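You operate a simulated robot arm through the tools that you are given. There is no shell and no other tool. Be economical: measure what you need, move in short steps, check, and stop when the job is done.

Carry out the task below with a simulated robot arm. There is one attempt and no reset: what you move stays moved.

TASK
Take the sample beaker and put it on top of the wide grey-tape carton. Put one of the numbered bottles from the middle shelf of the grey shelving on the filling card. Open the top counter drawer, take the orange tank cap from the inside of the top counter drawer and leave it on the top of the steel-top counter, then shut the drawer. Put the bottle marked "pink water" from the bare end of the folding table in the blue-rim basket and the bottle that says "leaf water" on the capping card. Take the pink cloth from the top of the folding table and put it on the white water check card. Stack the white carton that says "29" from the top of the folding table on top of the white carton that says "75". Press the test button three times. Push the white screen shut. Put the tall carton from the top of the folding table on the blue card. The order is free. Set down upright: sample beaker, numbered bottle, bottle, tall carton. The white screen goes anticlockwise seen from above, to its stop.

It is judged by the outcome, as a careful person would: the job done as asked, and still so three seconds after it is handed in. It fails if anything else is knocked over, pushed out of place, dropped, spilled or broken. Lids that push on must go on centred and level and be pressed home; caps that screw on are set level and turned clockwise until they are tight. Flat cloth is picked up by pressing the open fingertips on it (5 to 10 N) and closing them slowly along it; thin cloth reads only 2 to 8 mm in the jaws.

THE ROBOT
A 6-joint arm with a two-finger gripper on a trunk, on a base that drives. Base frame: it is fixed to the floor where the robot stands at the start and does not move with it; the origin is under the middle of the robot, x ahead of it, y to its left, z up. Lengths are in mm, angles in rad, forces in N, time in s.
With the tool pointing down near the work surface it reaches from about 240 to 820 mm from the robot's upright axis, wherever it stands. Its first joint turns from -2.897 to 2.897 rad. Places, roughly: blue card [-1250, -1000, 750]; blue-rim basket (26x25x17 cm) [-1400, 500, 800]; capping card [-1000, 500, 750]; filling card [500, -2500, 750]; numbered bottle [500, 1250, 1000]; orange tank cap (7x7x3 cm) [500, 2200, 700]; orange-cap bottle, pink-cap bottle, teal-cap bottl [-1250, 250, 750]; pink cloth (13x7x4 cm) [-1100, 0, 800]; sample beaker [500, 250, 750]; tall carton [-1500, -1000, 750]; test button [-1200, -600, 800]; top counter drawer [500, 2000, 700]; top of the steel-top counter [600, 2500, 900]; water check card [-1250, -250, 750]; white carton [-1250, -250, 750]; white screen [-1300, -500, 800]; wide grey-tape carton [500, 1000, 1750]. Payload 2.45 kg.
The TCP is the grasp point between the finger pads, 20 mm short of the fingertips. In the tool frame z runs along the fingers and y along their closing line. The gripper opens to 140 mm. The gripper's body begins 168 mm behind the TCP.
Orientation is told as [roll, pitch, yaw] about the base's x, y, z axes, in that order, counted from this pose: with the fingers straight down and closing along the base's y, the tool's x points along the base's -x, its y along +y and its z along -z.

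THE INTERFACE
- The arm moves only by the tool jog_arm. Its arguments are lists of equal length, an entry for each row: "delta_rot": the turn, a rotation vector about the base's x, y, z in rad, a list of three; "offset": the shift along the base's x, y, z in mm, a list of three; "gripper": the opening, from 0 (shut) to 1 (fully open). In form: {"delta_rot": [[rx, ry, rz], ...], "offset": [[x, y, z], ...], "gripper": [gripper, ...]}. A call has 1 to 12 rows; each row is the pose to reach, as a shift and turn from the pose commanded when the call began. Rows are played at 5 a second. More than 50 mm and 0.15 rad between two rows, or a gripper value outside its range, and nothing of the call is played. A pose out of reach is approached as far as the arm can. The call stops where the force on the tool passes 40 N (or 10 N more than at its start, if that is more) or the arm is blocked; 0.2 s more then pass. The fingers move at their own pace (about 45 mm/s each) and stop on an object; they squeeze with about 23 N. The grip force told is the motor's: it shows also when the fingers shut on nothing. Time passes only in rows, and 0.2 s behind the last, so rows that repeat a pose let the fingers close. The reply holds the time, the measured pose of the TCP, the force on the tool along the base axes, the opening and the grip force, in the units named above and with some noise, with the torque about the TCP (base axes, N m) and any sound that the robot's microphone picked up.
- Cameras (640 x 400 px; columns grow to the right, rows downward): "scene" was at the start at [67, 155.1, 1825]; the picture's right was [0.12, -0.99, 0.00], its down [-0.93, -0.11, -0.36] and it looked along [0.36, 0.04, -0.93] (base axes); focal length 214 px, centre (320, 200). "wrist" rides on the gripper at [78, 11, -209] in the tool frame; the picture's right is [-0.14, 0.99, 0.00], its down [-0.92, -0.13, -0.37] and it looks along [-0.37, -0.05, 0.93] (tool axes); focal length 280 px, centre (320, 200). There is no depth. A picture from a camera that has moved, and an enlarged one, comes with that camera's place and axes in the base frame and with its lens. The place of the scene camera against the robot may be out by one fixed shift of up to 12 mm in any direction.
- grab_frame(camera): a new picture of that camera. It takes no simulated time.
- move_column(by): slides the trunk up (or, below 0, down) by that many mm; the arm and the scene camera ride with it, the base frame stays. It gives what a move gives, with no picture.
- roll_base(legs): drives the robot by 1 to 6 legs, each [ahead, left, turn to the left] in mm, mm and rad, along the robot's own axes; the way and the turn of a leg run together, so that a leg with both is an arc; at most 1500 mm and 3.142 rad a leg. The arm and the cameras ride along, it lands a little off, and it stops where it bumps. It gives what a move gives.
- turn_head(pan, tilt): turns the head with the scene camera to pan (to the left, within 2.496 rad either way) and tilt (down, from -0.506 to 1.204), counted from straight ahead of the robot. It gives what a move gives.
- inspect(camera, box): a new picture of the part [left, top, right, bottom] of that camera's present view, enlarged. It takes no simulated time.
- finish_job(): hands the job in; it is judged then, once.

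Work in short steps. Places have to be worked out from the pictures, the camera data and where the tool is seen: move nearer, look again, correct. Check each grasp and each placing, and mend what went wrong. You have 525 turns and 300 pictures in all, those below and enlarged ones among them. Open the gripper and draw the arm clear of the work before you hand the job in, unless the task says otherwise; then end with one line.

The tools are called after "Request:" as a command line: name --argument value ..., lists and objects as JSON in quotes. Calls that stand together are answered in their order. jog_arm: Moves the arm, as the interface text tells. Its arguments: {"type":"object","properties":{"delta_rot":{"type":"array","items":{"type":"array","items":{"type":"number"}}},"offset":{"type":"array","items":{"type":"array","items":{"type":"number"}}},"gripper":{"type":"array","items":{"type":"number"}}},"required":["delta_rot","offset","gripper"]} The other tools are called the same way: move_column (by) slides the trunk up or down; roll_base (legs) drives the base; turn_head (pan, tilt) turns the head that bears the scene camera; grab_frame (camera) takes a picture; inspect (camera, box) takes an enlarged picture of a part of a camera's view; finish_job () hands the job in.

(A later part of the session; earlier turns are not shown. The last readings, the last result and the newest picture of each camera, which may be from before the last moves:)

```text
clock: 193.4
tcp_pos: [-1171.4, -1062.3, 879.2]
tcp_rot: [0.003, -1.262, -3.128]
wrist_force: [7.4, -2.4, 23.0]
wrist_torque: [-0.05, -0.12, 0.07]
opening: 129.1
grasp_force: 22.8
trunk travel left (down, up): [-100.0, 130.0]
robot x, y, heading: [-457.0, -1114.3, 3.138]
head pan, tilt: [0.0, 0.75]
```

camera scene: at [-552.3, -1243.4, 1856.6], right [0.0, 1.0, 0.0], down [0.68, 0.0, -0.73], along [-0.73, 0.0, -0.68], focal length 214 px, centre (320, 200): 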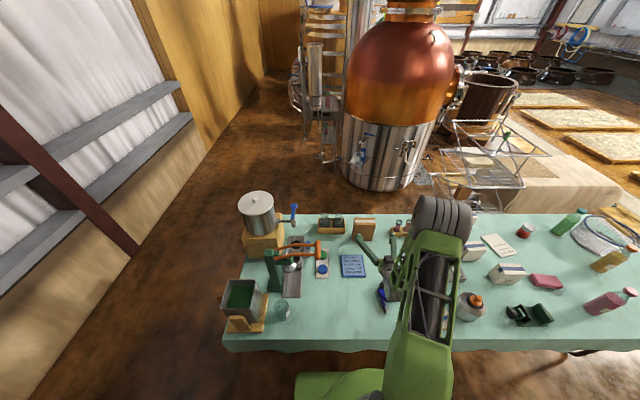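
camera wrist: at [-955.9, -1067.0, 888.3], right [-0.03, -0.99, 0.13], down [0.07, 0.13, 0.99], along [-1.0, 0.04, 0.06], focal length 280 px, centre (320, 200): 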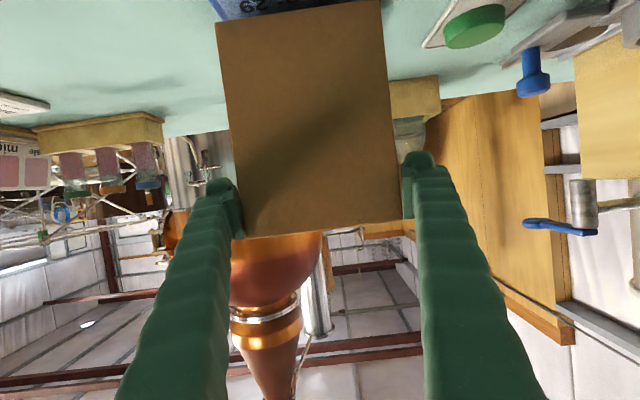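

Firmly on the card. Relieve slightly, open and check.

Request:
jog_arm --delta_rot '[[0, 0, 0], [0, 0, 0], [0, 0, 0], [0, 0, 0]]' --offset '[[0, 0, 3], [0, 0, 3], [0, 0, 3], [0, 0, 3]]' --gripper '[0.7, 0.95, 1, 1]'

Request:
jog_arm --delta_rot '[[0, 0, 0], [0, 0, 0], [0, 0, 0], [0, 0, 0], [0, 0, 0]]' --offset '[[20, 0, 0], [50, 0, 0], [70, 0, 30], [70, 0, 75], [70, 0, 120]]' --gripper '[1, 1, 1, 1, 1]'

Request:
inspect --camera "scene" --box '[300, 210, 460, 310]'

Request:
grab_frame --camera "wrist"

```text
clock: 194.4
tcp_pos: [-1173.2, -1064.2, 879.8]
tcp_rot: [0.002, -1.256, -3.129]
wrist_force: [1.6, 0.4, -0.2]
wrist_torque: [0.03, -0.03, 0.01]
opening: 140.1
grasp_force: 0.0
trunk travel left (down, up): [-100.0, 130.0]
robot x, y, heading: [-462.7, -1110.7, 3.143]
head pan, tilt: [0.0, 0.75]
```

```text
clock: 195.6
tcp_pos: [-1102.5, -1062.7, 1000.7]
tcp_rot: [0.001, -1.258, -3.127]
wrist_force: [-0.4, -0.7, -0.3]
wrist_torque: [-0.01, 0.0, -0.01]
opening: 139.8
grasp_force: 0.0
trunk travel left (down, up): [-100.0, 130.0]
robot x, y, heading: [-461.0, -1113.3, 3.138]
head pan, tilt: [0.0, 0.75]
```

```text
4.00 times, centred on (380, 260) of scene
camera zoom: at [-550.9, -1243.8, 1856.8], right [0.0, 1.0, 0.0], down [0.68, 0.0, -0.73], along [-0.73, 0.0, -0.68], focal length 858 px, centre (80, -40)
```

zoom: 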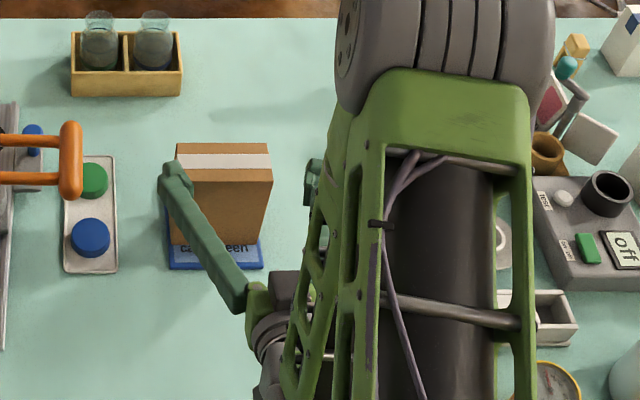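

```text
208 pictures are left
camera wrist: at [-880.5, -1070.3, 991.3], right [-0.03, -0.99, 0.13], down [0.07, 0.13, 0.99], along [-1.0, 0.04, 0.06], focal length 280 px, centre (320, 200)
```

wrist: 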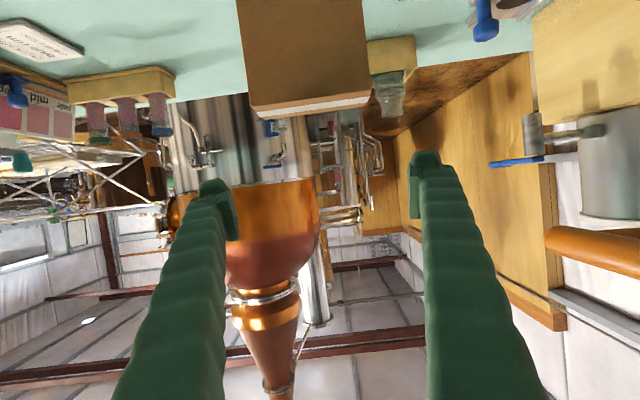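

Tall carton done. Raise the arm and move along the table toward the button/screen area.

Request:
jog_arm --delta_rot '[[0, 0, 0], [0, 0, 0], [0, 0, 0], [0, 0, 0], [0, 0, 0], [0, 0, 0], [0, 0, 0]]' --offset '[[0, 0, 45], [0, 0, 90], [0, 0, 135], [0, 0, 180], [0, 0, 225], [0, 0, 270], [0, 0, 310]]' --gripper '[1, 1, 1, 1, 1, 1, 1]'

Request:
roll_base --legs '[[0, -500, 0]]'

Request:
turn_head --pan 0.0 --tilt 0.85

Request:
grab_frame --camera "scene"

```text
clock: 197.2
tcp_pos: [-1108.7, -1061.9, 1314.9]
tcp_rot: [0.004, -1.256, -3.133]
wrist_force: [-0.3, 0.3, 0.2]
wrist_torque: [0.02, 0.0, -0.01]
opening: 140.0
grasp_force: 0.0
out of reach, approached as far as the arm can: row 2, 3, 4, 5, 6, 7
trunk travel left (down, up): [-100.0, 130.0]
robot x, y, heading: [-456.9, -1110.0, 3.137]
head pan, tilt: [0.0, 0.75]
```

```text
clock: 201.9
tcp_pos: [-1110.1, -591.3, 1315.7]
tcp_rot: [0.001, -1.256, -3.129]
wrist_force: [-0.6, 0.1, 0.1]
wrist_torque: [0.0, 0.03, 0.04]
opening: 140.0
grasp_force: 0.1
trunk travel left (down, up): [-100.0, 130.0]
robot x, y, heading: [-460.9, -639.0, -3.138]
head pan, tilt: [0.0, 0.75]
```

```text
clock: 202.6
tcp_pos: [-1109.4, -590.9, 1315.4]
tcp_rot: [0.002, -1.256, -3.127]
wrist_force: [0.3, -0.5, 0.2]
wrist_torque: [0.05, 0.0, 0.01]
opening: 140.1
grasp_force: 0.2
trunk travel left (down, up): [-100.0, 130.0]
robot x, y, heading: [-459.6, -640.8, -3.14]
head pan, tilt: [0.0, 0.85]
```

```text
207 pictures are left
camera scene: at [-546.5, -771.8, 1848.7], right [0.0, 1.0, 0.0], down [0.75, 0.0, -0.66], along [-0.66, 0.0, -0.75], focal length 214 px, centre (320, 200)
```

scene: 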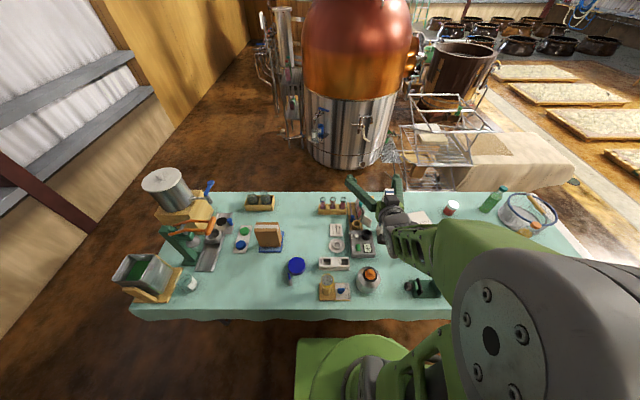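

Request:
inspect --camera "scene" --box '[290, 180, 450, 280]'

Request:
inspect --camera "scene" --box '[310, 195, 390, 265]'

```text
4.00 times, centred on (370, 230) of scene
camera zoom: at [-546.5, -771.8, 1848.7], right [0.0, 1.0, 0.0], down [0.75, 0.0, -0.66], along [-0.66, 0.0, -0.75], focal length 858 px, centre (120, 80)
```

zoom: 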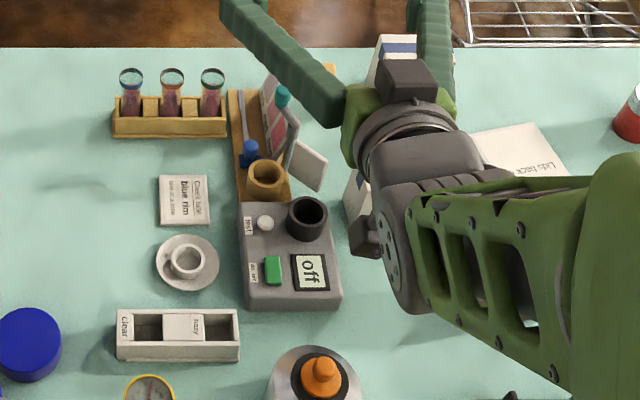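

```text
5.71 times, centred on (350, 230) of scene
camera zoom: at [-546.5, -771.8, 1848.7], right [0.0, 1.0, 0.0], down [0.75, 0.0, -0.66], along [-0.66, 0.0, -0.75], focal length 1226 px, centre (149, 29)
```

zoom: 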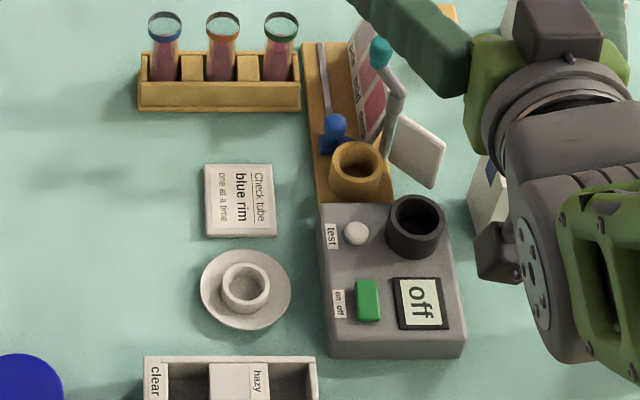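

The white round "test" button sits on the meter, and the white hinged panel on the wooden stand is the screen. Move the hand right (+y) to clear the view.

Request:
jog_arm --delta_rot '[[0, 0, 0], [0, 0, 0], [0, 0, 0], [0, 0, 0], [0, 0, 0], [0, 0, 0]]' --offset '[[0, 45, 0], [0, 90, 0], [0, 135, 0], [0, 180, 0], [0, 225, 0], [0, 265, 0]]' --gripper '[1, 1, 1, 1, 1, 1]'

Request:
inspect --camera "scene" --box '[310, 180, 470, 280]'

```text
clock: 204.0
tcp_pos: [-1113.5, -323.6, 1315.6]
tcp_rot: [0.005, -1.256, -3.13]
wrist_force: [-0.2, -1.0, 0.6]
wrist_torque: [-0.06, 0.04, 0.0]
opening: 139.7
grasp_force: 0.1
trunk travel left (down, up): [-100.0, 130.0]
robot x, y, heading: [-457.2, -641.2, -3.139]
head pan, tilt: [0.0, 0.85]
```

```text
4.00 times, centred on (390, 230) of scene
camera zoom: at [-546.8, -770.7, 1848.7], right [0.0, 1.0, 0.0], down [0.75, 0.0, -0.66], along [-0.66, 0.0, -0.75], focal length 858 px, centre (40, 80)
```

zoom: 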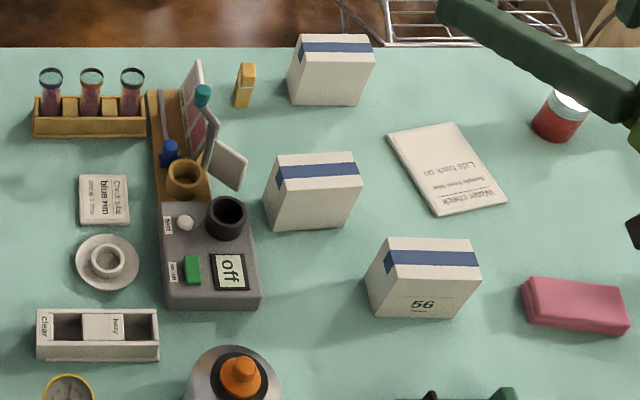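

Request:
inspect --camera "scene" --box '[330, 190, 394, 230]'

Request:
inspect --camera "scene" --box '[360, 180, 456, 265]'

Request:
grab_frame --camera "scene"

```text
10.00 times, centred on (362, 210) of scene
camera zoom: at [-546.8, -770.7, 1848.7], right [0.0, 1.0, 0.0], down [0.75, 0.0, -0.66], along [-0.66, 0.0, -0.75], focal length 2145 px, centre (-100, 100)
```

zoom: 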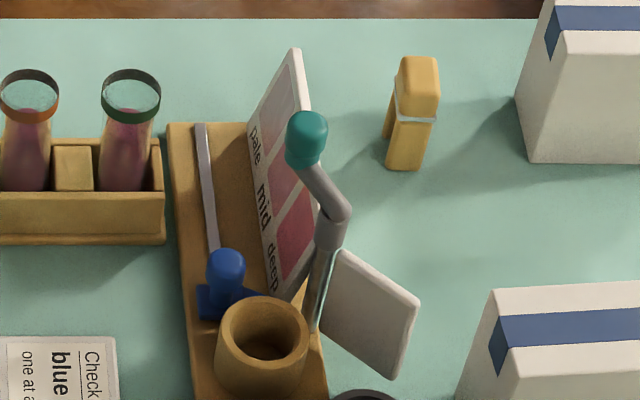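

```text
4.71 times, centred on (408, 222) of scene
camera zoom: at [-546.8, -770.7, 1848.7], right [0.0, 1.0, 0.0], down [0.75, 0.0, -0.66], along [-0.66, 0.0, -0.75], focal length 1009 px, centre (-94, 94)
```

zoom: 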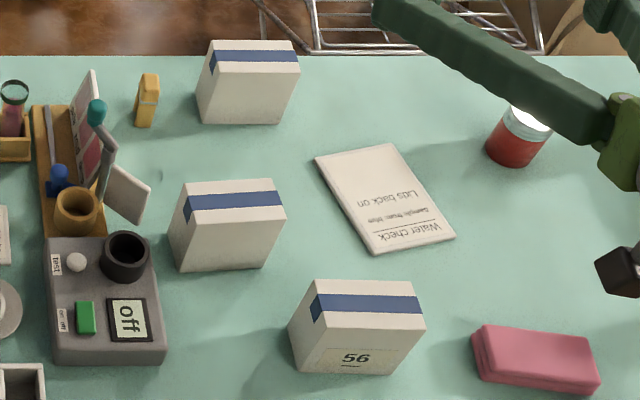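

```text
201 pictures are left
camera scene: at [-546.8, -770.7, 1848.7], right [0.0, 1.0, 0.0], down [0.75, 0.0, -0.66], along [-0.66, 0.0, -0.75], focal length 214 px, centre (320, 200)
```

scene: 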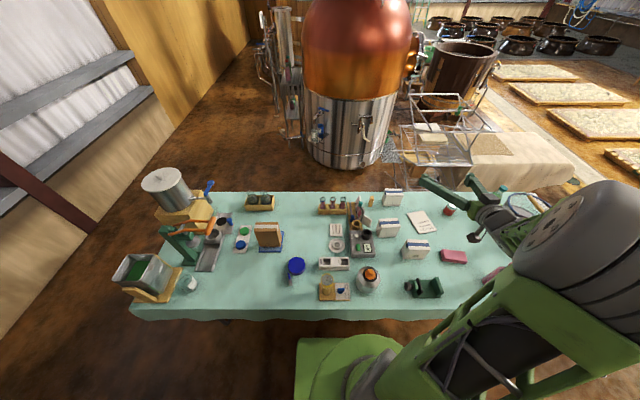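

The panel's free end is near (−1285,−475), hinge near (−1322,−510), z 760–840; it must swing away from me. First the test button: rotate the hand to vertical over it with fingers closed.

Request:
jog_arm --delta_rot '[[0, -0.126, 0], [0, -0.252, 0], [0, -0.378, 0], [0, -0.504, 0], [0, -0.63, 0], [0, -0.756, 0], [0, -0.882, 0], [0, -1.008, 0], [0, -1.134, 0], [0, -1.25, 0]]' --offset '[[0, -20, -30], [0, -40, -60], [0, -60, -95], [0, -80, -130], [0, -100, -165], [0, -120, -200], [-5, -140, -235], [-10, -160, -270], [-20, -180, -300], [-30, -200, -325]]' --gripper '[0.5, 0.3, 0, 0, 0, 0, 0, 0, 0, 0]'

Request:
grab_frame --camera "wrist"

```text
clock: 206.2
tcp_pos: [-1112.6, -533.9, 963.7]
tcp_rot: [0.137, -0.091, 3.14]
wrist_force: [-1.0, -0.6, 0.8]
wrist_torque: [0.02, -0.07, -0.01]
opening: 0.1
grasp_force: 22.5
out of reach, approached as far as the arm can: row 8, 9, 10
trunk travel left (down, up): [-100.0, 130.0]
robot x, y, heading: [-458.3, -643.6, -3.137]
head pan, tilt: [0.0, 0.85]
```

```text
200 pictures are left
camera wrist: at [-1016.8, -515.7, 1165.0], right [-0.13, -0.98, 0.15], down [-0.89, 0.18, 0.43], along [-0.45, -0.08, -0.89], focal length 280 px, centre (320, 200)
```

wrist: 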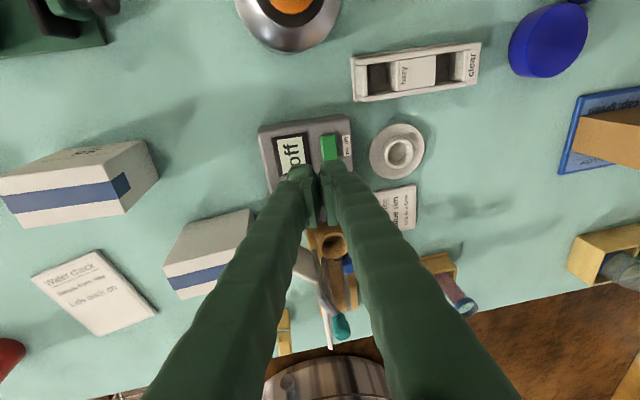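

Button estimated at (−1208,−576), top z≈790. Straighten the tool and move above it.

Request:
jog_arm --delta_rot '[[0.03, -0.02, 0], [0.07, -0.05, 0], [0.11, -0.07, 0], [0.137, -0.091, 0], [0.137, -0.091, 0]]' --offset '[[-25, -10, -10], [-50, -20, -25], [-75, -32, -45], [-95, -42, -70], [-95, -42, -90]]' --gripper '[0, 0, 0, 0, 0]'

Request:
inspect --camera "scene" --box '[310, 195, 422, 265]'

Request:
grab_frame --camera "wrist"

```text
clock: 207.4
tcp_pos: [-1163.8, -573.0, 879.7]
tcp_rot: [0.134, -0.089, 3.139]
wrist_force: [-0.4, 0.0, 0.5]
wrist_torque: [0.01, 0.01, 0.03]
opening: 0.3
grasp_force: 22.9
out of reach, approached as far as the arm can: row 1, 2, 3, 4, 5
trunk travel left (down, up): [-100.0, 130.0]
robot x, y, heading: [-459.3, -638.5, -3.143]
head pan, tilt: [0.0, 0.85]
```

```text
5.71 times, centred on (366, 230) of scene
camera zoom: at [-546.2, -771.8, 1848.7], right [0.0, 1.0, 0.0], down [0.75, 0.0, -0.66], along [-0.66, 0.0, -0.75], focal length 1226 px, centre (57, 29)
```

zoom: 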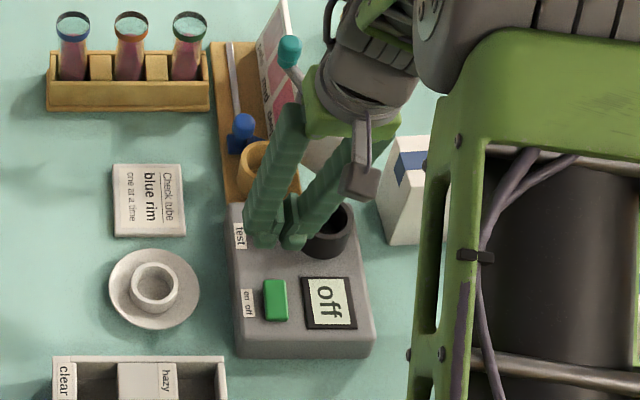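

```text
198 pictures are left
camera wrist: at [-1068.4, -557.6, 1080.6], right [-0.13, -0.98, 0.14], down [-0.89, 0.18, 0.43], along [-0.45, -0.07, -0.89], focal length 280 px, centre (320, 200)
```

wrist: 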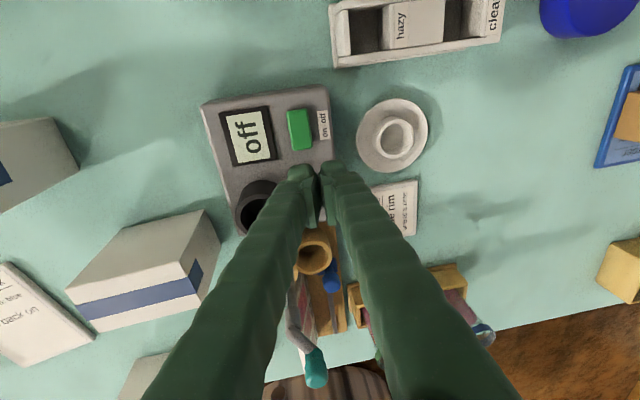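

A wrist limit blocks the exact vertical; yawing the tool by −0.5 should free it. Rise a little and rotate.

Request:
jog_arm --delta_rot '[[0, 0, -0.12], [0.03, -0.02, -0.24], [0.07, -0.05, -0.36], [0.11, -0.07, -0.48], [0.137, -0.091, -0.5], [0.137, -0.091, -0.5]]' --offset '[[0, 0, 15], [0, 0, 25], [-5, 0, 25], [-15, 0, 25], [-30, 0, 20], [-44, -2, 10]]' --gripper '[0, 0, 0, 0, 0, 0]'

Request:
inspect --camera "scene" --box '[310, 195, 422, 265]'

Request:
grab_frame --camera "wrist"

```text
clock: 208.8
tcp_pos: [-1143.3, -547.0, 892.1]
tcp_rot: [0.138, -0.078, 2.805]
wrist_force: [-0.3, -1.3, 0.8]
wrist_torque: [0.02, 0.0, 0.0]
opening: 0.0
grasp_force: 22.7
out of reach, approached as far as the arm can: row 2, 3, 4, 5, 6
trunk travel left (down, up): [-100.0, 130.0]
robot x, y, heading: [-458.1, -641.3, -3.14]
head pan, tilt: [0.0, 0.85]
```

```text
5.71 times, centred on (366, 230) of scene
camera zoom: at [-546.5, -771.7, 1848.7], right [0.0, 1.0, 0.0], down [0.75, 0.0, -0.66], along [-0.66, 0.0, -0.75], focal length 1226 px, centre (57, 29)
```

zoom: 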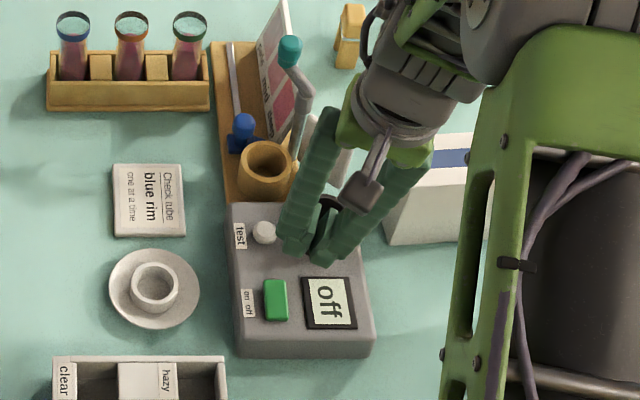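

```text
196 pictures are left
camera wrist: at [-1049.0, -560.8, 1094.4], right [-0.44, -0.88, 0.15], down [-0.78, 0.46, 0.42], along [-0.44, 0.07, -0.9], focal length 280 px, centre (320, 200)
```

wrist: 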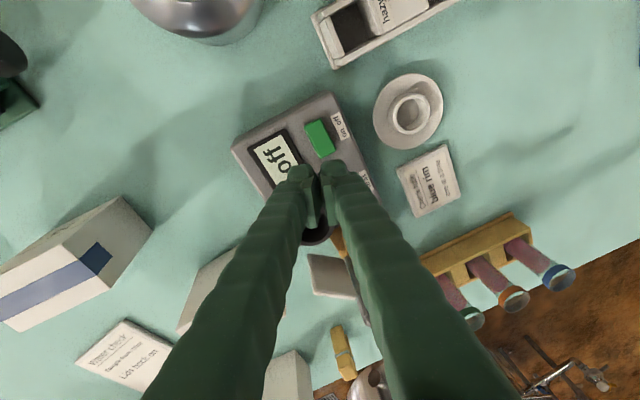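

Still limited sideways. Objects on the robot's left side worked vertically before, so I'll raise and shift the base +y by 200.

Request:
jog_arm --delta_rot '[[0, 0, 0.1], [0, 0, 0.2], [0, 0, 0.3]]' --offset '[[0, 0, 30], [0, 0, 60], [0, 0, 90]]' --gripper '[0, 0, 0]'

Request:
roll_base --legs '[[0, -200, 0]]'

Request:
jog_arm --delta_rot '[[0.02, -0.02, 0], [0.06, -0.05, 0], [0.1, -0.07, 0], [0.137, -0.091, 0], [0.137, -0.091, 0], [0.137, -0.091, 0]]' --offset '[[-10, -40, 0], [-20, -80, 0], [-30, -120, 0], [-40, -160, 0], [-50, -200, 0], [-60, -220, 0]]' --gripper '[0, 0, 0, 0, 0, 0]'

```text
clock: 209.6
tcp_pos: [-1137.4, -548.2, 976.1]
tcp_rot: [0.158, -0.087, 3.106]
wrist_force: [1.2, 0.5, 0.3]
wrist_torque: [-0.01, 0.02, -0.02]
opening: 0.0
grasp_force: 23.0
out of reach, approached as far as the arm can: row 2, 3
trunk travel left (down, up): [-100.0, 130.0]
robot x, y, heading: [-460.9, -637.5, -3.143]
head pan, tilt: [0.0, 0.85]
```

```text
clock: 212.0
tcp_pos: [-1136.8, -346.6, 976.2]
tcp_rot: [0.156, -0.087, 3.105]
wrist_force: [0.1, 0.6, -0.2]
wrist_torque: [-0.01, 0.01, -0.03]
opening: 0.0
grasp_force: 23.1
trunk travel left (down, up): [-100.0, 130.0]
robot x, y, heading: [-462.9, -436.6, -3.145]
head pan, tilt: [0.0, 0.85]
```

```text
clock: 213.4
tcp_pos: [-1164.2, -540.4, 949.4]
tcp_rot: [0.178, -0.047, 3.124]
wrist_force: [-0.2, 0.7, 0.4]
wrist_torque: [-0.03, 0.0, -0.02]
opening: 0.0
grasp_force: 23.5
out of reach, approached as far as the arm can: row 1, 2, 3, 4, 5, 6
trunk travel left (down, up): [-100.0, 130.0]
robot x, y, heading: [-458.3, -438.0, -3.14]
head pan, tilt: [0.0, 0.85]
```

Try the other yaw direction (+0.5) while straightening, here in free air.

Request:
jog_arm --delta_rot '[[0, 0, 0.12], [0, 0, 0.24], [0, 0, 0.36], [0.04, 0, 0.48], [0.09, 0, 0.5], [0.14, 0, 0.5], [0.17, 0, 0.5]]' --offset '[[0, 0, 0], [0, 0, 0], [0, 0, 0], [0, 0, 0], [0, 0, 0], [0, 0, 0], [0, 0, 0]]' --gripper '[0, 0, 0, 0, 0, 0, 0]'

```text
clock: 215.0
tcp_pos: [-1152.0, -538.1, 943.2]
tcp_rot: [0.173, -0.07, -2.682]
wrist_force: [-0.6, 0.4, -1.0]
wrist_torque: [0.0, -0.01, 0.04]
opening: 0.0
grasp_force: 22.4
out of reach, approached as far as the arm can: row 4, 5, 6, 7
trunk travel left (down, up): [-100.0, 130.0]
robot x, y, heading: [-458.6, -437.3, -3.142]
head pan, tilt: [0.0, 0.85]
```

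The tool axis itself can't get vertical (leans ~0.18 toward robot-left). Check the arm's configuration in the scene view.

Request:
grab_frame --camera "scene"

```text
195 pictures are left
camera scene: at [-546.6, -569.6, 1848.7], right [0.0, 1.0, 0.0], down [0.75, 0.0, -0.66], along [-0.66, 0.0, -0.75], focal length 214 px, centre (320, 200)
```

scene: 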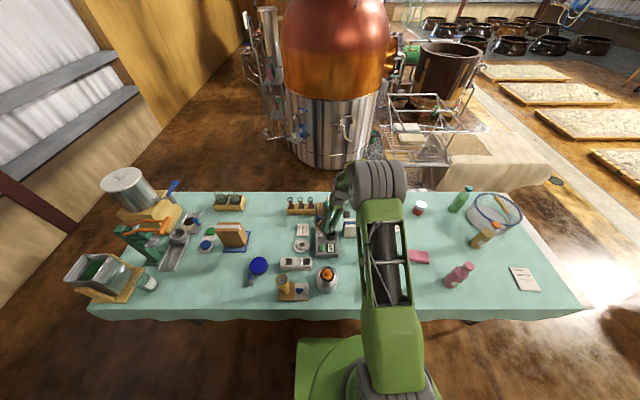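

The bend limit eases lower down; a slight lean is fine for pressing. Move the closed tips above the button at TCP z≈860.

Request:
jog_arm --delta_rot '[[0, 0, 0], [0, 0, 0], [0.04, 0, 0], [0.08, 0, 0]]' --offset '[[-20, -10, -20], [-40, -20, -45], [-56, -34, -65], [-56, -34, -83]]' --gripper '[0, 0, 0, 0]'

Request:
inspect --camera "scene" --box '[280, 195, 392, 265]'

Request:
grab_frame --camera "wrist"

```text
clock: 216.0
tcp_pos: [-1190.3, -569.3, 852.0]
tcp_rot: [0.155, -0.084, -2.684]
wrist_force: [-0.3, -0.2, 0.8]
wrist_torque: [0.03, -0.03, -0.03]
opening: 0.3
grasp_force: 22.8
out of reach, approached as far as the arm can: row 3, 4
trunk travel left (down, up): [-100.0, 130.0]
robot x, y, heading: [-458.7, -438.7, -3.142]
head pan, tilt: [0.0, 0.85]
```

```text
5.71 times, centred on (336, 230) of scene
camera zoom: at [-547.2, -569.9, 1848.6], right [0.0, 1.0, 0.0], down [0.75, 0.0, -0.66], along [-0.66, 0.0, -0.75], focal length 1226 px, centre (229, 29)
```

zoom: 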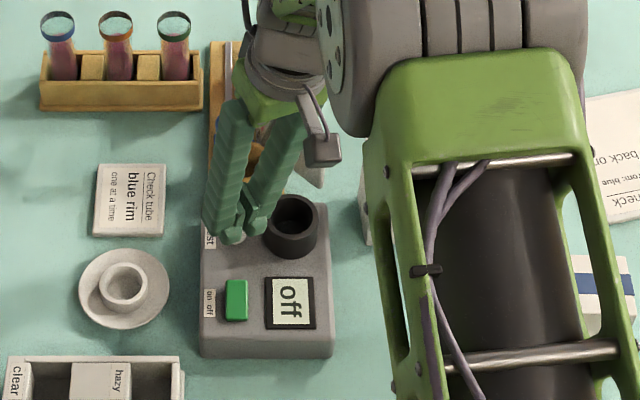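

```text
193 pictures are left
camera wrist: at [-1115.5, -508.5, 1053.3], right [0.32, -0.93, 0.16], down [-0.88, -0.23, 0.42], along [-0.35, -0.28, -0.89], focal length 280 px, centre (320, 200)
```

wrist: 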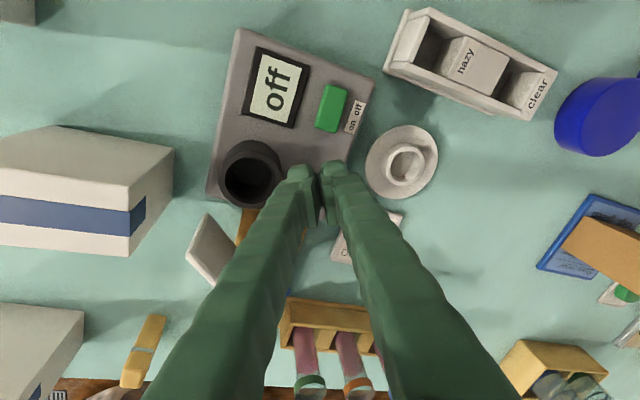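

Button ≈(−1208,−573). Move over it and descend to just above.

Request:
jog_arm --delta_rot '[[0, 0, 0], [0, 0, 0], [0, 0, 0]]' --offset '[[-9, 0, -10], [-18, 0, -18], [-18, 0, -26]]' --gripper '[0, 0, 0]'

Request:
inspect --camera "scene" --box '[308, 210, 372, 250]'

Request:
inspect --camera "wrist" --box '[200, 80, 420, 230]'

```text
clock: 216.8
tcp_pos: [-1207.0, -571.5, 828.1]
tcp_rot: [0.161, -0.085, -2.686]
wrist_force: [-0.7, -3.3, 1.7]
wrist_torque: [0.04, 0.0, 0.0]
opening: 0.0
grasp_force: 22.8
trunk travel left (down, up): [-100.0, 130.0]
robot x, y, heading: [-461.7, -438.9, -3.143]
head pan, tilt: [0.0, 0.85]
```

```text
10.00 times, centred on (340, 230) of scene
camera zoom: at [-546.4, -570.1, 1848.7], right [0.0, 1.0, 0.0], down [0.75, 0.0, -0.66], along [-0.66, 0.0, -0.75], focal length 2145 px, centre (120, -100)
```

zoom: 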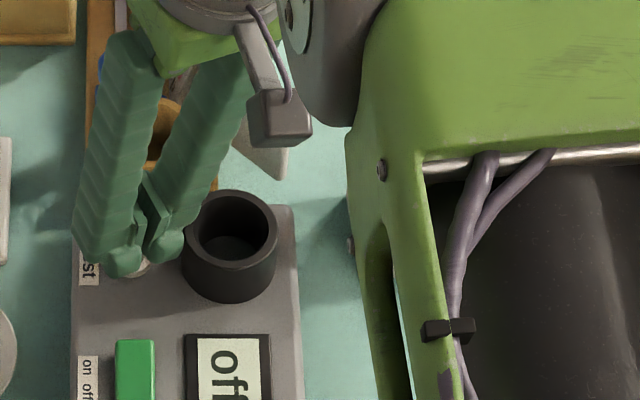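

```text
2.67 times, centred on (310, 155) of wrist
camera zoom: at [-1130.7, -508.9, 1028.4], right [0.32, -0.93, 0.17], down [-0.88, -0.23, 0.42], along [-0.36, -0.28, -0.89], focal length 748 px, centre (347, 320)
```

zoom: 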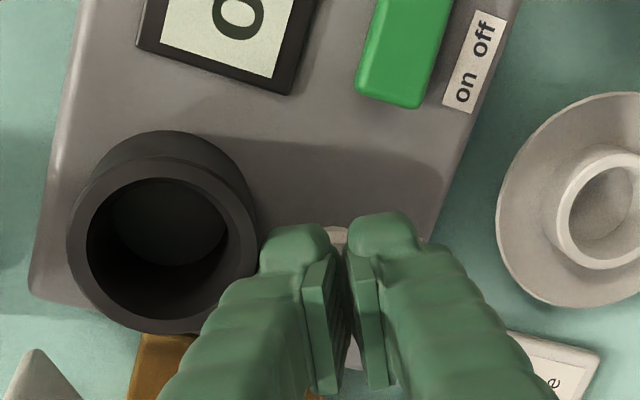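

The tips are over the button but close to the black cup (−3.3 N). Rise, turn the hand back so its narrow side faces the cup, shift −4 y, then look.

Request:
jog_arm --delta_rot '[[0, 0, 0], [0, 0, -0.14], [0, 0, -0.28], [0, 0, -0.42], [0, 0, -0.46], [0, 0, -0.46]]' --offset '[[0, -2, 15], [0, -4, 25], [0, -4, 25], [0, -4, 20], [0, -4, 10], [0, -4, 2]]' --gripper '[0, 0, 0, 0, 0, 0]'

Request:
inspect --camera "scene" --box '[308, 210, 372, 250]'

Request:
inspect --camera "wrist" --box '[200, 80, 420, 230]'

```text
clock: 218.2
tcp_pos: [-1206.7, -565.0, 837.0]
tcp_rot: [0.158, -0.088, -3.136]
wrist_force: [15.2, 0.5, 26.3]
wrist_torque: [0.58, -0.45, -0.36]
opening: 0.0
grasp_force: 23.0
out of reach, approached as far as the arm can: row 5, 6
trunk travel left (down, up): [-100.0, 130.0]
robot x, y, heading: [-456.9, -433.0, -3.141]
head pan, tilt: [0.0, 0.85]
stopped in row 6: the force on the tool passed its limit at 48 N (the readings are from after the stop); the commanded pose is now the measured one
```

```text
10.00 times, centred on (340, 230) of scene
camera zoom: at [-541.4, -568.8, 1849.3], right [0.0, 1.0, 0.0], down [0.75, 0.0, -0.66], along [-0.66, 0.0, -0.75], focal length 2145 px, centre (120, -100)
```

zoom: 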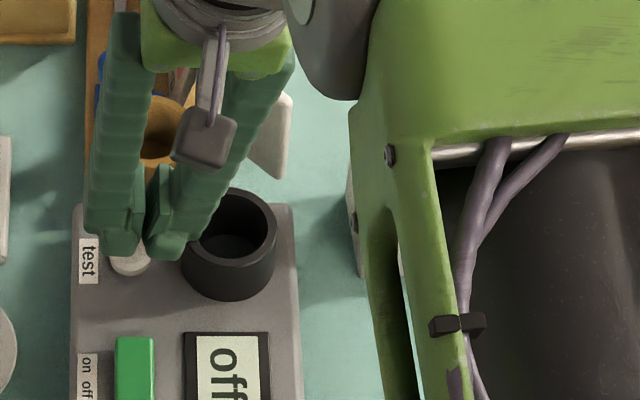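

```text
2.67 times, centred on (310, 155) of wrist
camera zoom: at [-1110.8, -541.7, 1038.1], right [-0.12, -0.98, 0.17], down [-0.89, 0.18, 0.42], along [-0.45, -0.1, -0.89], focal length 748 px, centre (347, 320)
```

zoom: 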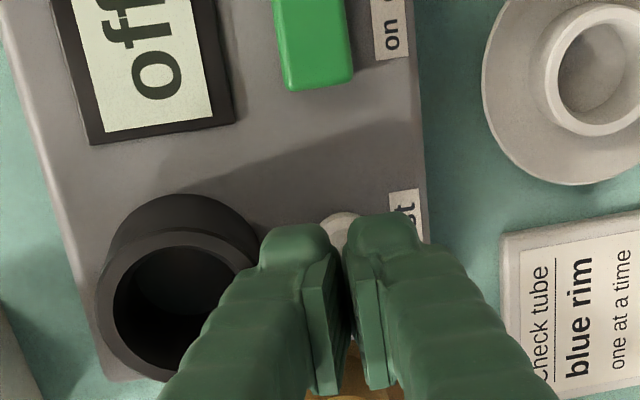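

A finger rested on the cup rim — closed fingers are ~53 mm wide that way. Rise 60 and turn the hand 90° so its narrow side faces the cup.

Request:
jog_arm --delta_rot '[[0, 0, 0], [0, 0, 0], [0, 0, 0.14], [0, 0, 0.28], [0, 0, 0.42], [0, 0, 0.56], [0, 0, 0.7], [0, 0, 0.84], [0, 0, 0.98], [0, 0, 1.12], [0, 0, 1.26], [0, 0, 1.4]]' --offset '[[0, 0, 25], [0, 0, 50], [0, 0, 60], [0, 0, 60], [0, 0, 60], [0, 0, 60], [0, 0, 60], [0, 0, 60], [0, 0, 60], [0, 0, 60], [0, 0, 60], [0, -5, 60]]' --gripper '[0, 0, 0, 0, 0, 0, 0, 0, 0, 0, 0, 0]'

Request:
inspect --camera "scene" --box '[290, 195, 402, 265]'

Request:
grab_frame --camera "wrist"

```text
clock: 220.8
tcp_pos: [-1185.0, -576.0, 886.4]
tcp_rot: [0.153, -0.192, -1.748]
wrist_force: [-0.5, 0.5, -0.1]
wrist_torque: [0.06, -0.01, -0.01]
opening: 0.0
grasp_force: 22.6
out of reach, approached as far as the arm can: row 6, 7, 8, 9, 10, 11, 12
trunk travel left (down, up): [-100.0, 130.0]
robot x, y, heading: [-463.2, -438.0, -3.139]
head pan, tilt: [0.0, 0.85]
```

```text
5.71 times, centred on (346, 230) of scene
camera zoom: at [-546.4, -569.9, 1848.7], right [0.0, 1.0, 0.0], down [0.75, 0.0, -0.66], along [-0.66, 0.0, -0.75], focal length 1226 px, centre (171, 29)
```

zoom: 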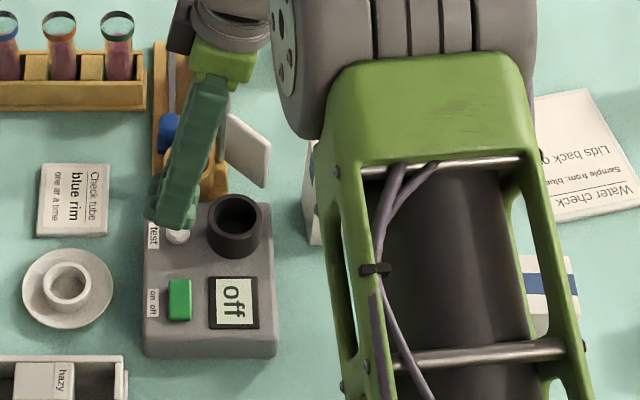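

```text
187 pictures are left
camera wrist: at [-1186.6, -458.4, 1076.2], right [0.94, -0.28, 0.17], down [-0.33, -0.79, 0.51], along [0.0, -0.54, -0.84], focal length 280 px, centre (320, 200)
```

wrist: 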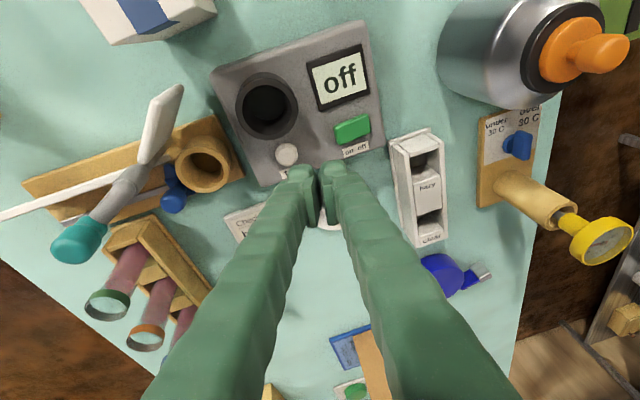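

Excellent view; the button is at (−1203,−575). Move above it with a small −y bias and descend to z≈835.

Request:
jog_arm --delta_rot '[[0, 0, 0], [0, 0, 0], [0, 0, 0]]' --offset '[[-10, -2, -15], [-20, -3, -35], [-20, -3, -51]]' --gripper '[0, 0, 0]'

Request:
inspect --camera "wrist" --box '[200, 80, 420, 230]'

Request:
inspect --camera "scene" --box '[308, 210, 372, 250]'

```text
clock: 221.6
tcp_pos: [-1205.5, -581.3, 834.0]
tcp_rot: [0.153, -0.192, -1.753]
wrist_force: [-0.1, 0.0, -0.6]
wrist_torque: [0.05, -0.03, 0.0]
opening: 0.0
grasp_force: 23.2
trunk travel left (down, up): [-100.0, 130.0]
robot x, y, heading: [-457.8, -438.1, -3.144]
head pan, tilt: [0.0, 0.85]
```

```text
2.67 times, centred on (310, 155) of wrist
camera zoom: at [-1205.3, -463.1, 1024.9], right [0.94, -0.28, 0.17], down [-0.33, -0.79, 0.51], along [-0.01, -0.54, -0.84], focal length 748 px, centre (347, 320)
```

zoom: 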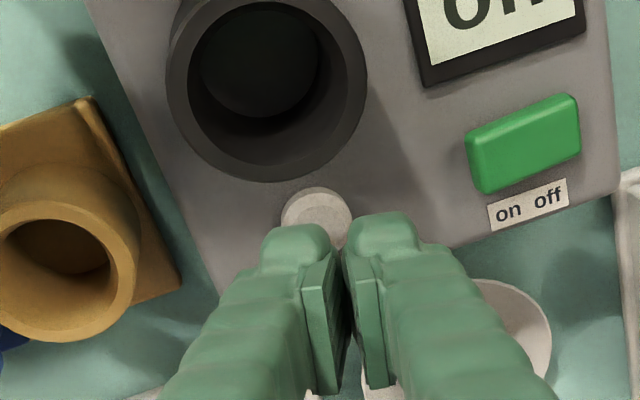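

```text
10.00 times, centred on (340, 230) of scene
camera zoom: at [-546.5, -569.7, 1848.7], right [0.0, 1.0, 0.0], down [0.75, 0.0, -0.66], along [-0.66, 0.0, -0.75], focal length 2145 px, centre (120, -100)
```

zoom: 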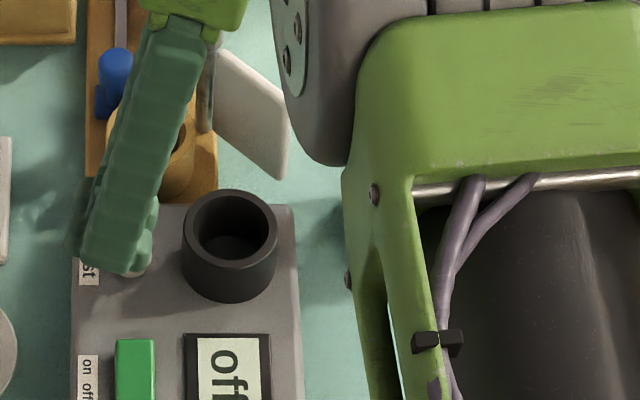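

Button at (−1206,−570). Shift +8 y and come down to just above it.

Request:
jog_arm --delta_rot '[[0, 0, 0], [0, 0, 0], [0, 0, 0]]' --offset '[[-2, 5, -6], [-2, 9, -12], [-2, 9, -18]]' --gripper '[0, 0, 0]'

Request:
jog_arm --delta_rot '[[0, 0, 0], [0, 0, 0], [0, 0, 0]]' --offset '[[0, 0, -1.5], [0, 0, -3], [0, 0, -4]]' --gripper '[0, 0, 0]'

Request:
inspect --camera "wrist" --box '[200, 80, 420, 230]'

```text
clock: 222.4
tcp_pos: [-1206.6, -570.2, 816.7]
tcp_rot: [0.152, -0.193, -1.753]
wrist_force: [0.4, -0.7, 1.1]
wrist_torque: [0.02, 0.04, -0.01]
opening: 0.0
grasp_force: 22.9
trunk travel left (down, up): [-100.0, 130.0]
robot x, y, heading: [-456.8, -438.4, -3.142]
head pan, tilt: [0.0, 0.85]
```

```text
clock: 223.2
tcp_pos: [-1207.6, -570.5, 813.0]
tcp_rot: [0.151, -0.193, -1.751]
wrist_force: [-0.7, 2.1, 4.1]
wrist_torque: [0.11, 0.02, -0.03]
opening: 0.1
grasp_force: 22.7
trunk travel left (down, up): [-100.0, 130.0]
robot x, y, heading: [-459.4, -437.9, -3.143]
head pan, tilt: [0.0, 0.85]
heard: click
```

```text
2.67 times, centred on (310, 155) of wrist
camera zoom: at [-1207.4, -452.5, 1002.6], right [0.94, -0.28, 0.17], down [-0.33, -0.79, 0.51], along [-0.01, -0.54, -0.84], focal length 748 px, centre (347, 320)
```

zoom: 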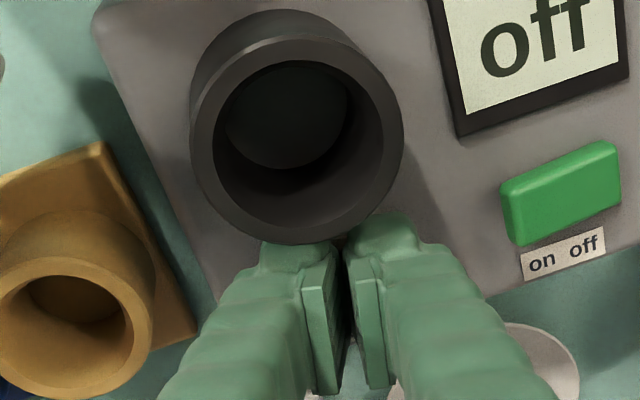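

Heard a click: first press. Rise 8 mm to release, then press again.

Request:
jog_arm --delta_rot '[[0, 0, 0], [0, 0, 0], [0, 0, 0]]' --offset '[[0, 0, 4], [0, 0, 9], [0, 0, 9]]' --gripper '[0, 0, 0]'

Request:
jog_arm --delta_rot '[[0, 0, 0], [0, 0, 0], [0, 0, 0], [0, 0, 0], [0, 0, 0]]' --offset '[[0, 0, -3], [0, 0, -5], [0, 0, -7], [0, 0, -8.5], [0, 0, -9.5]]' --gripper '[0, 0, 0, 0, 0]'

```text
clock: 224.0
tcp_pos: [-1206.4, -571.5, 820.6]
tcp_rot: [0.155, -0.191, -1.754]
wrist_force: [-0.3, 0.8, 0.8]
wrist_torque: [-0.01, -0.03, -0.01]
opening: 0.1
grasp_force: 22.6
trunk travel left (down, up): [-100.0, 130.0]
robot x, y, heading: [-461.3, -437.0, -3.139]
head pan, tilt: [0.0, 0.85]
```

```text
clock: 225.2
tcp_pos: [-1207.4, -569.7, 813.0]
tcp_rot: [0.151, -0.194, -1.752]
wrist_force: [-0.6, 0.8, 6.4]
wrist_torque: [0.08, 0.06, 0.01]
opening: 0.0
grasp_force: 22.6
trunk travel left (down, up): [-100.0, 130.0]
robot x, y, heading: [-464.6, -437.5, -3.139]
head pan, tilt: [0.0, 0.85]
heard: click
```

Second click. Release and press the third time.

Request:
jog_arm --delta_rot '[[0, 0, 0], [0, 0, 0], [0, 0, 0]]' --offset '[[0, 0, 4], [0, 0, 9.5], [0, 0, 9.5]]' --gripper '[0, 0, 0]'

Request:
jog_arm --delta_rot '[[0, 0, 0], [0, 0, 0], [0, 0, 0], [0, 0, 0], [0, 0, 0]]' --offset '[[0, 0, -3], [0, 0, -5], [0, 0, -7], [0, 0, -8.5], [0, 0, -9.5]]' --gripper '[0, 0, 0, 0, 0]'

```text
clock: 226.0
tcp_pos: [-1206.3, -571.0, 821.3]
tcp_rot: [0.152, -0.192, -1.752]
wrist_force: [-0.1, -0.2, 0.5]
wrist_torque: [-0.01, 0.04, -0.02]
opening: 0.0
grasp_force: 22.7
trunk travel left (down, up): [-100.0, 130.0]
robot x, y, heading: [-459.9, -433.5, -3.141]
head pan, tilt: [0.0, 0.85]
```

```text
clock: 227.2
tcp_pos: [-1206.8, -570.0, 811.2]
tcp_rot: [0.152, -0.193, -1.752]
wrist_force: [1.5, 2.0, 6.3]
wrist_torque: [0.08, 0.02, -0.02]
opening: 0.1
grasp_force: 22.9
trunk travel left (down, up): [-100.0, 130.0]
robot x, y, heading: [-459.9, -439.3, -3.141]
head pan, tilt: [0.0, 0.85]
heard: click
```

Three clicks done. Now the screen: rise and tilt the hand forward (tips toward −x) so it can reach behind the meter.

Request:
jog_arm --delta_rot '[[0, 0, 0], [0, 0, 0], [0, 0.13, 0], [0, 0.26, 0], [0, 0.39, 0], [0, 0.52, 0], [0, 0.65, 0]]' --offset '[[0, 0, 40], [0, 0, 85], [0, 5, 100], [0, 20, 100], [0, 40, 100], [0, 60, 100], [0, 80, 100]]' --gripper '[0, 0, 0, 0, 0, 0, 0]'

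Request:
grab_frame --camera "wrist"

Request:
inspect --camera "scene" --box '[290, 185, 402, 255]'

```text
clock: 228.8
tcp_pos: [-1205.6, -507.0, 910.5]
tcp_rot: [-0.445, -0.276, -1.6]
wrist_force: [-0.1, 0.9, -0.5]
wrist_torque: [-0.06, -0.11, 0.04]
opening: 0.1
grasp_force: 23.3
out of reach, approached as far as the arm can: row 2, 6, 7
trunk travel left (down, up): [-100.0, 130.0]
robot x, y, heading: [-460.6, -438.3, -3.141]
head pan, tilt: [0.0, 0.85]
```

```text
183 pictures are left
camera wrist: at [-1102.8, -384.4, 1067.3], right [0.89, -0.28, -0.37], down [0.02, -0.78, 0.63], along [-0.46, -0.56, -0.69], focal length 280 px, centre (320, 200)
```

wrist: 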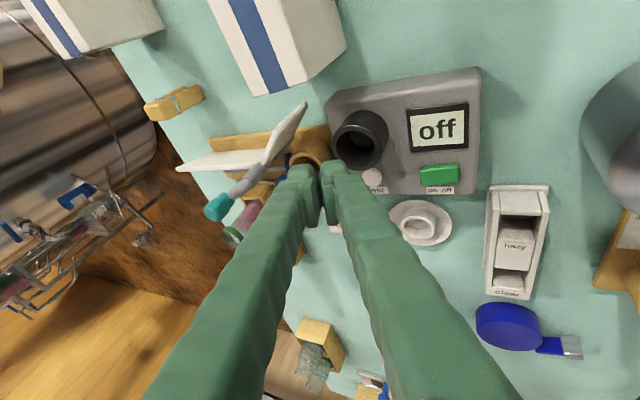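

```text
5.71 times, centred on (346, 220) of scene
camera zoom: at [-546.3, -568.9, 1848.8], right [0.0, 1.0, 0.0], down [0.75, 0.0, -0.66], along [-0.66, 0.0, -0.75], focal length 1226 px, centre (171, 86)
```

zoom: 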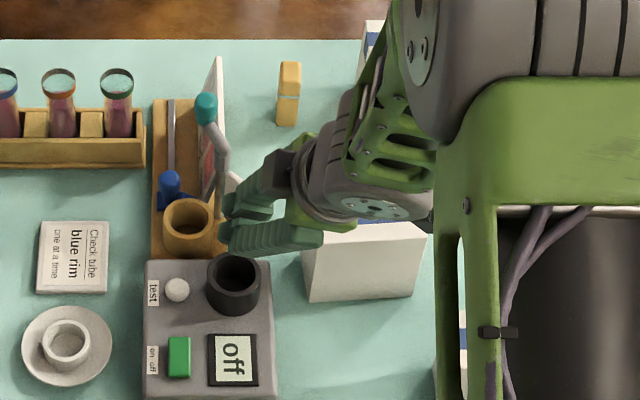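

Panel: hinge ≈(−1322,−513), free end ≈(−1283,−478), z≈760–839. Bring the closed tips to its clockwise side at (−1270,−508), staying above the cup rims.

Request:
jog_arm --delta_rot '[[0, 0, 0], [0, 0, 0], [0, 0, 0], [0, 0, 0]]' --offset '[[-25, 2, -5], [-50, 4, -20], [-55, 4, -45], [-55, 4, -62]]' --gripper '[0, 0, 0, 0]'

Request:
grab_frame --camera "wrist"

Request:
inspect --camera "scene" --box '[310, 185, 390, 235]'

```text
clock: 229.8
tcp_pos: [-1261.7, -503.7, 848.0]
tcp_rot: [-0.448, -0.278, -1.604]
wrist_force: [-0.3, -0.4, -0.6]
wrist_torque: [0.02, -0.03, 0.03]
opening: 0.3
grasp_force: 23.2
trunk travel left (down, up): [-100.0, 130.0]
robot x, y, heading: [-457.6, -435.6, -3.138]
head pan, tilt: [0.0, 0.85]
```

```text
181 pictures are left
camera wrist: at [-1158.7, -380.8, 1004.2], right [0.88, -0.28, -0.37], down [0.02, -0.78, 0.63], along [-0.47, -0.56, -0.68], focal length 280 px, centre (320, 200)
```

wrist: 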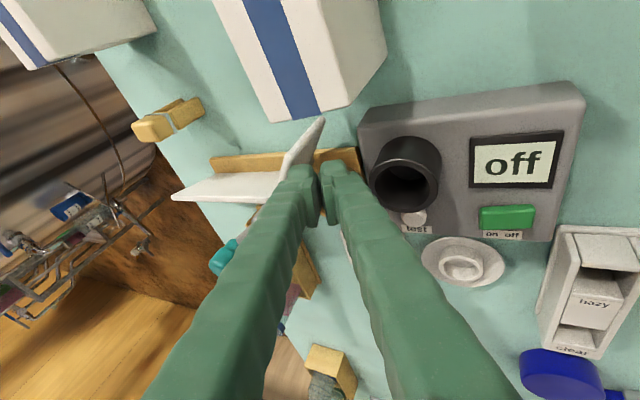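

```text
8.00 times, centred on (350, 210) of scene
camera zoom: at [-546.6, -569.7, 1848.7], right [0.0, 1.0, 0.0], down [0.75, 0.0, -0.66], along [-0.66, 0.0, -0.75], focal length 1716 px, centre (80, 120)
```

zoom: 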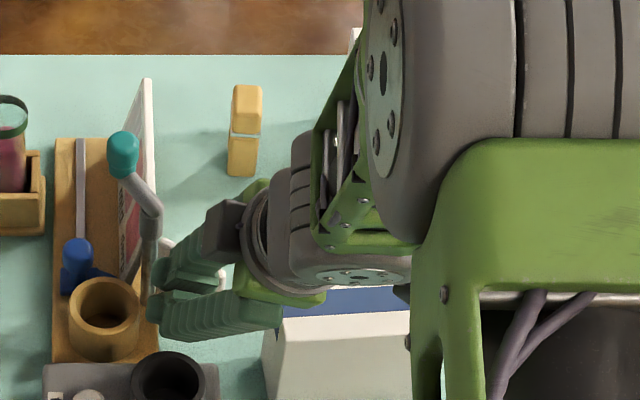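

Tips are right of the panel's front side. Lower 10 mm and sweep the first half of the arc slowly.

Request:
jog_arm --delta_rot '[[0, 0, 0], [0, 0, 0], [0, 0, 0], [0, 0, 0], [0, 0, 0], [0, 0, 0]]' --offset '[[0, 0, -10], [-6, 0, -10], [-11.5, 1.7, -10], [-13.5, 8, -10], [-15.5, 13.7, -10], [-20, 20, -10]]' --gripper '[0, 0, 0, 0, 0, 0]'

Request:
grab_frame --camera "wrist"

Request:
inspect --camera "scene" --box '[310, 185, 390, 235]'

```text
clock: 231.2
tcp_pos: [-1281.6, -484.0, 838.9]
tcp_rot: [-0.447, -0.279, -1.604]
wrist_force: [-0.9, -0.3, -0.4]
wrist_torque: [0.0, -0.01, 0.05]
opening: 0.0
grasp_force: 22.9
trunk travel left (down, up): [-100.0, 130.0]
robot x, y, heading: [-460.9, -439.3, -3.139]
head pan, tilt: [0.0, 0.85]
```

```text
179 pictures are left
camera wrist: at [-1178.7, -361.8, 994.6], right [0.88, -0.28, -0.37], down [0.02, -0.78, 0.63], along [-0.47, -0.56, -0.68], focal length 280 px, centre (320, 200)
```

wrist: 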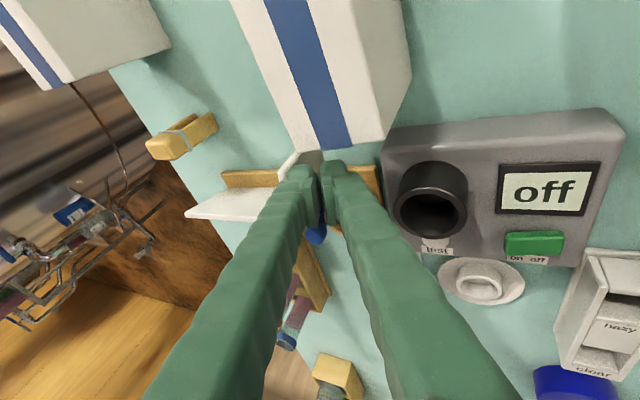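

```text
8.00 times, centred on (350, 210) of scene
camera zoom: at [-546.6, -569.6, 1848.7], right [0.0, 1.0, 0.0], down [0.75, 0.0, -0.66], along [-0.66, 0.0, -0.75], focal length 1716 px, centre (80, 120)
```

zoom: 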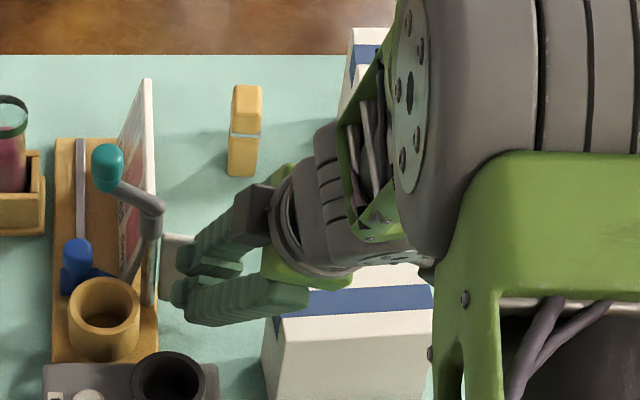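

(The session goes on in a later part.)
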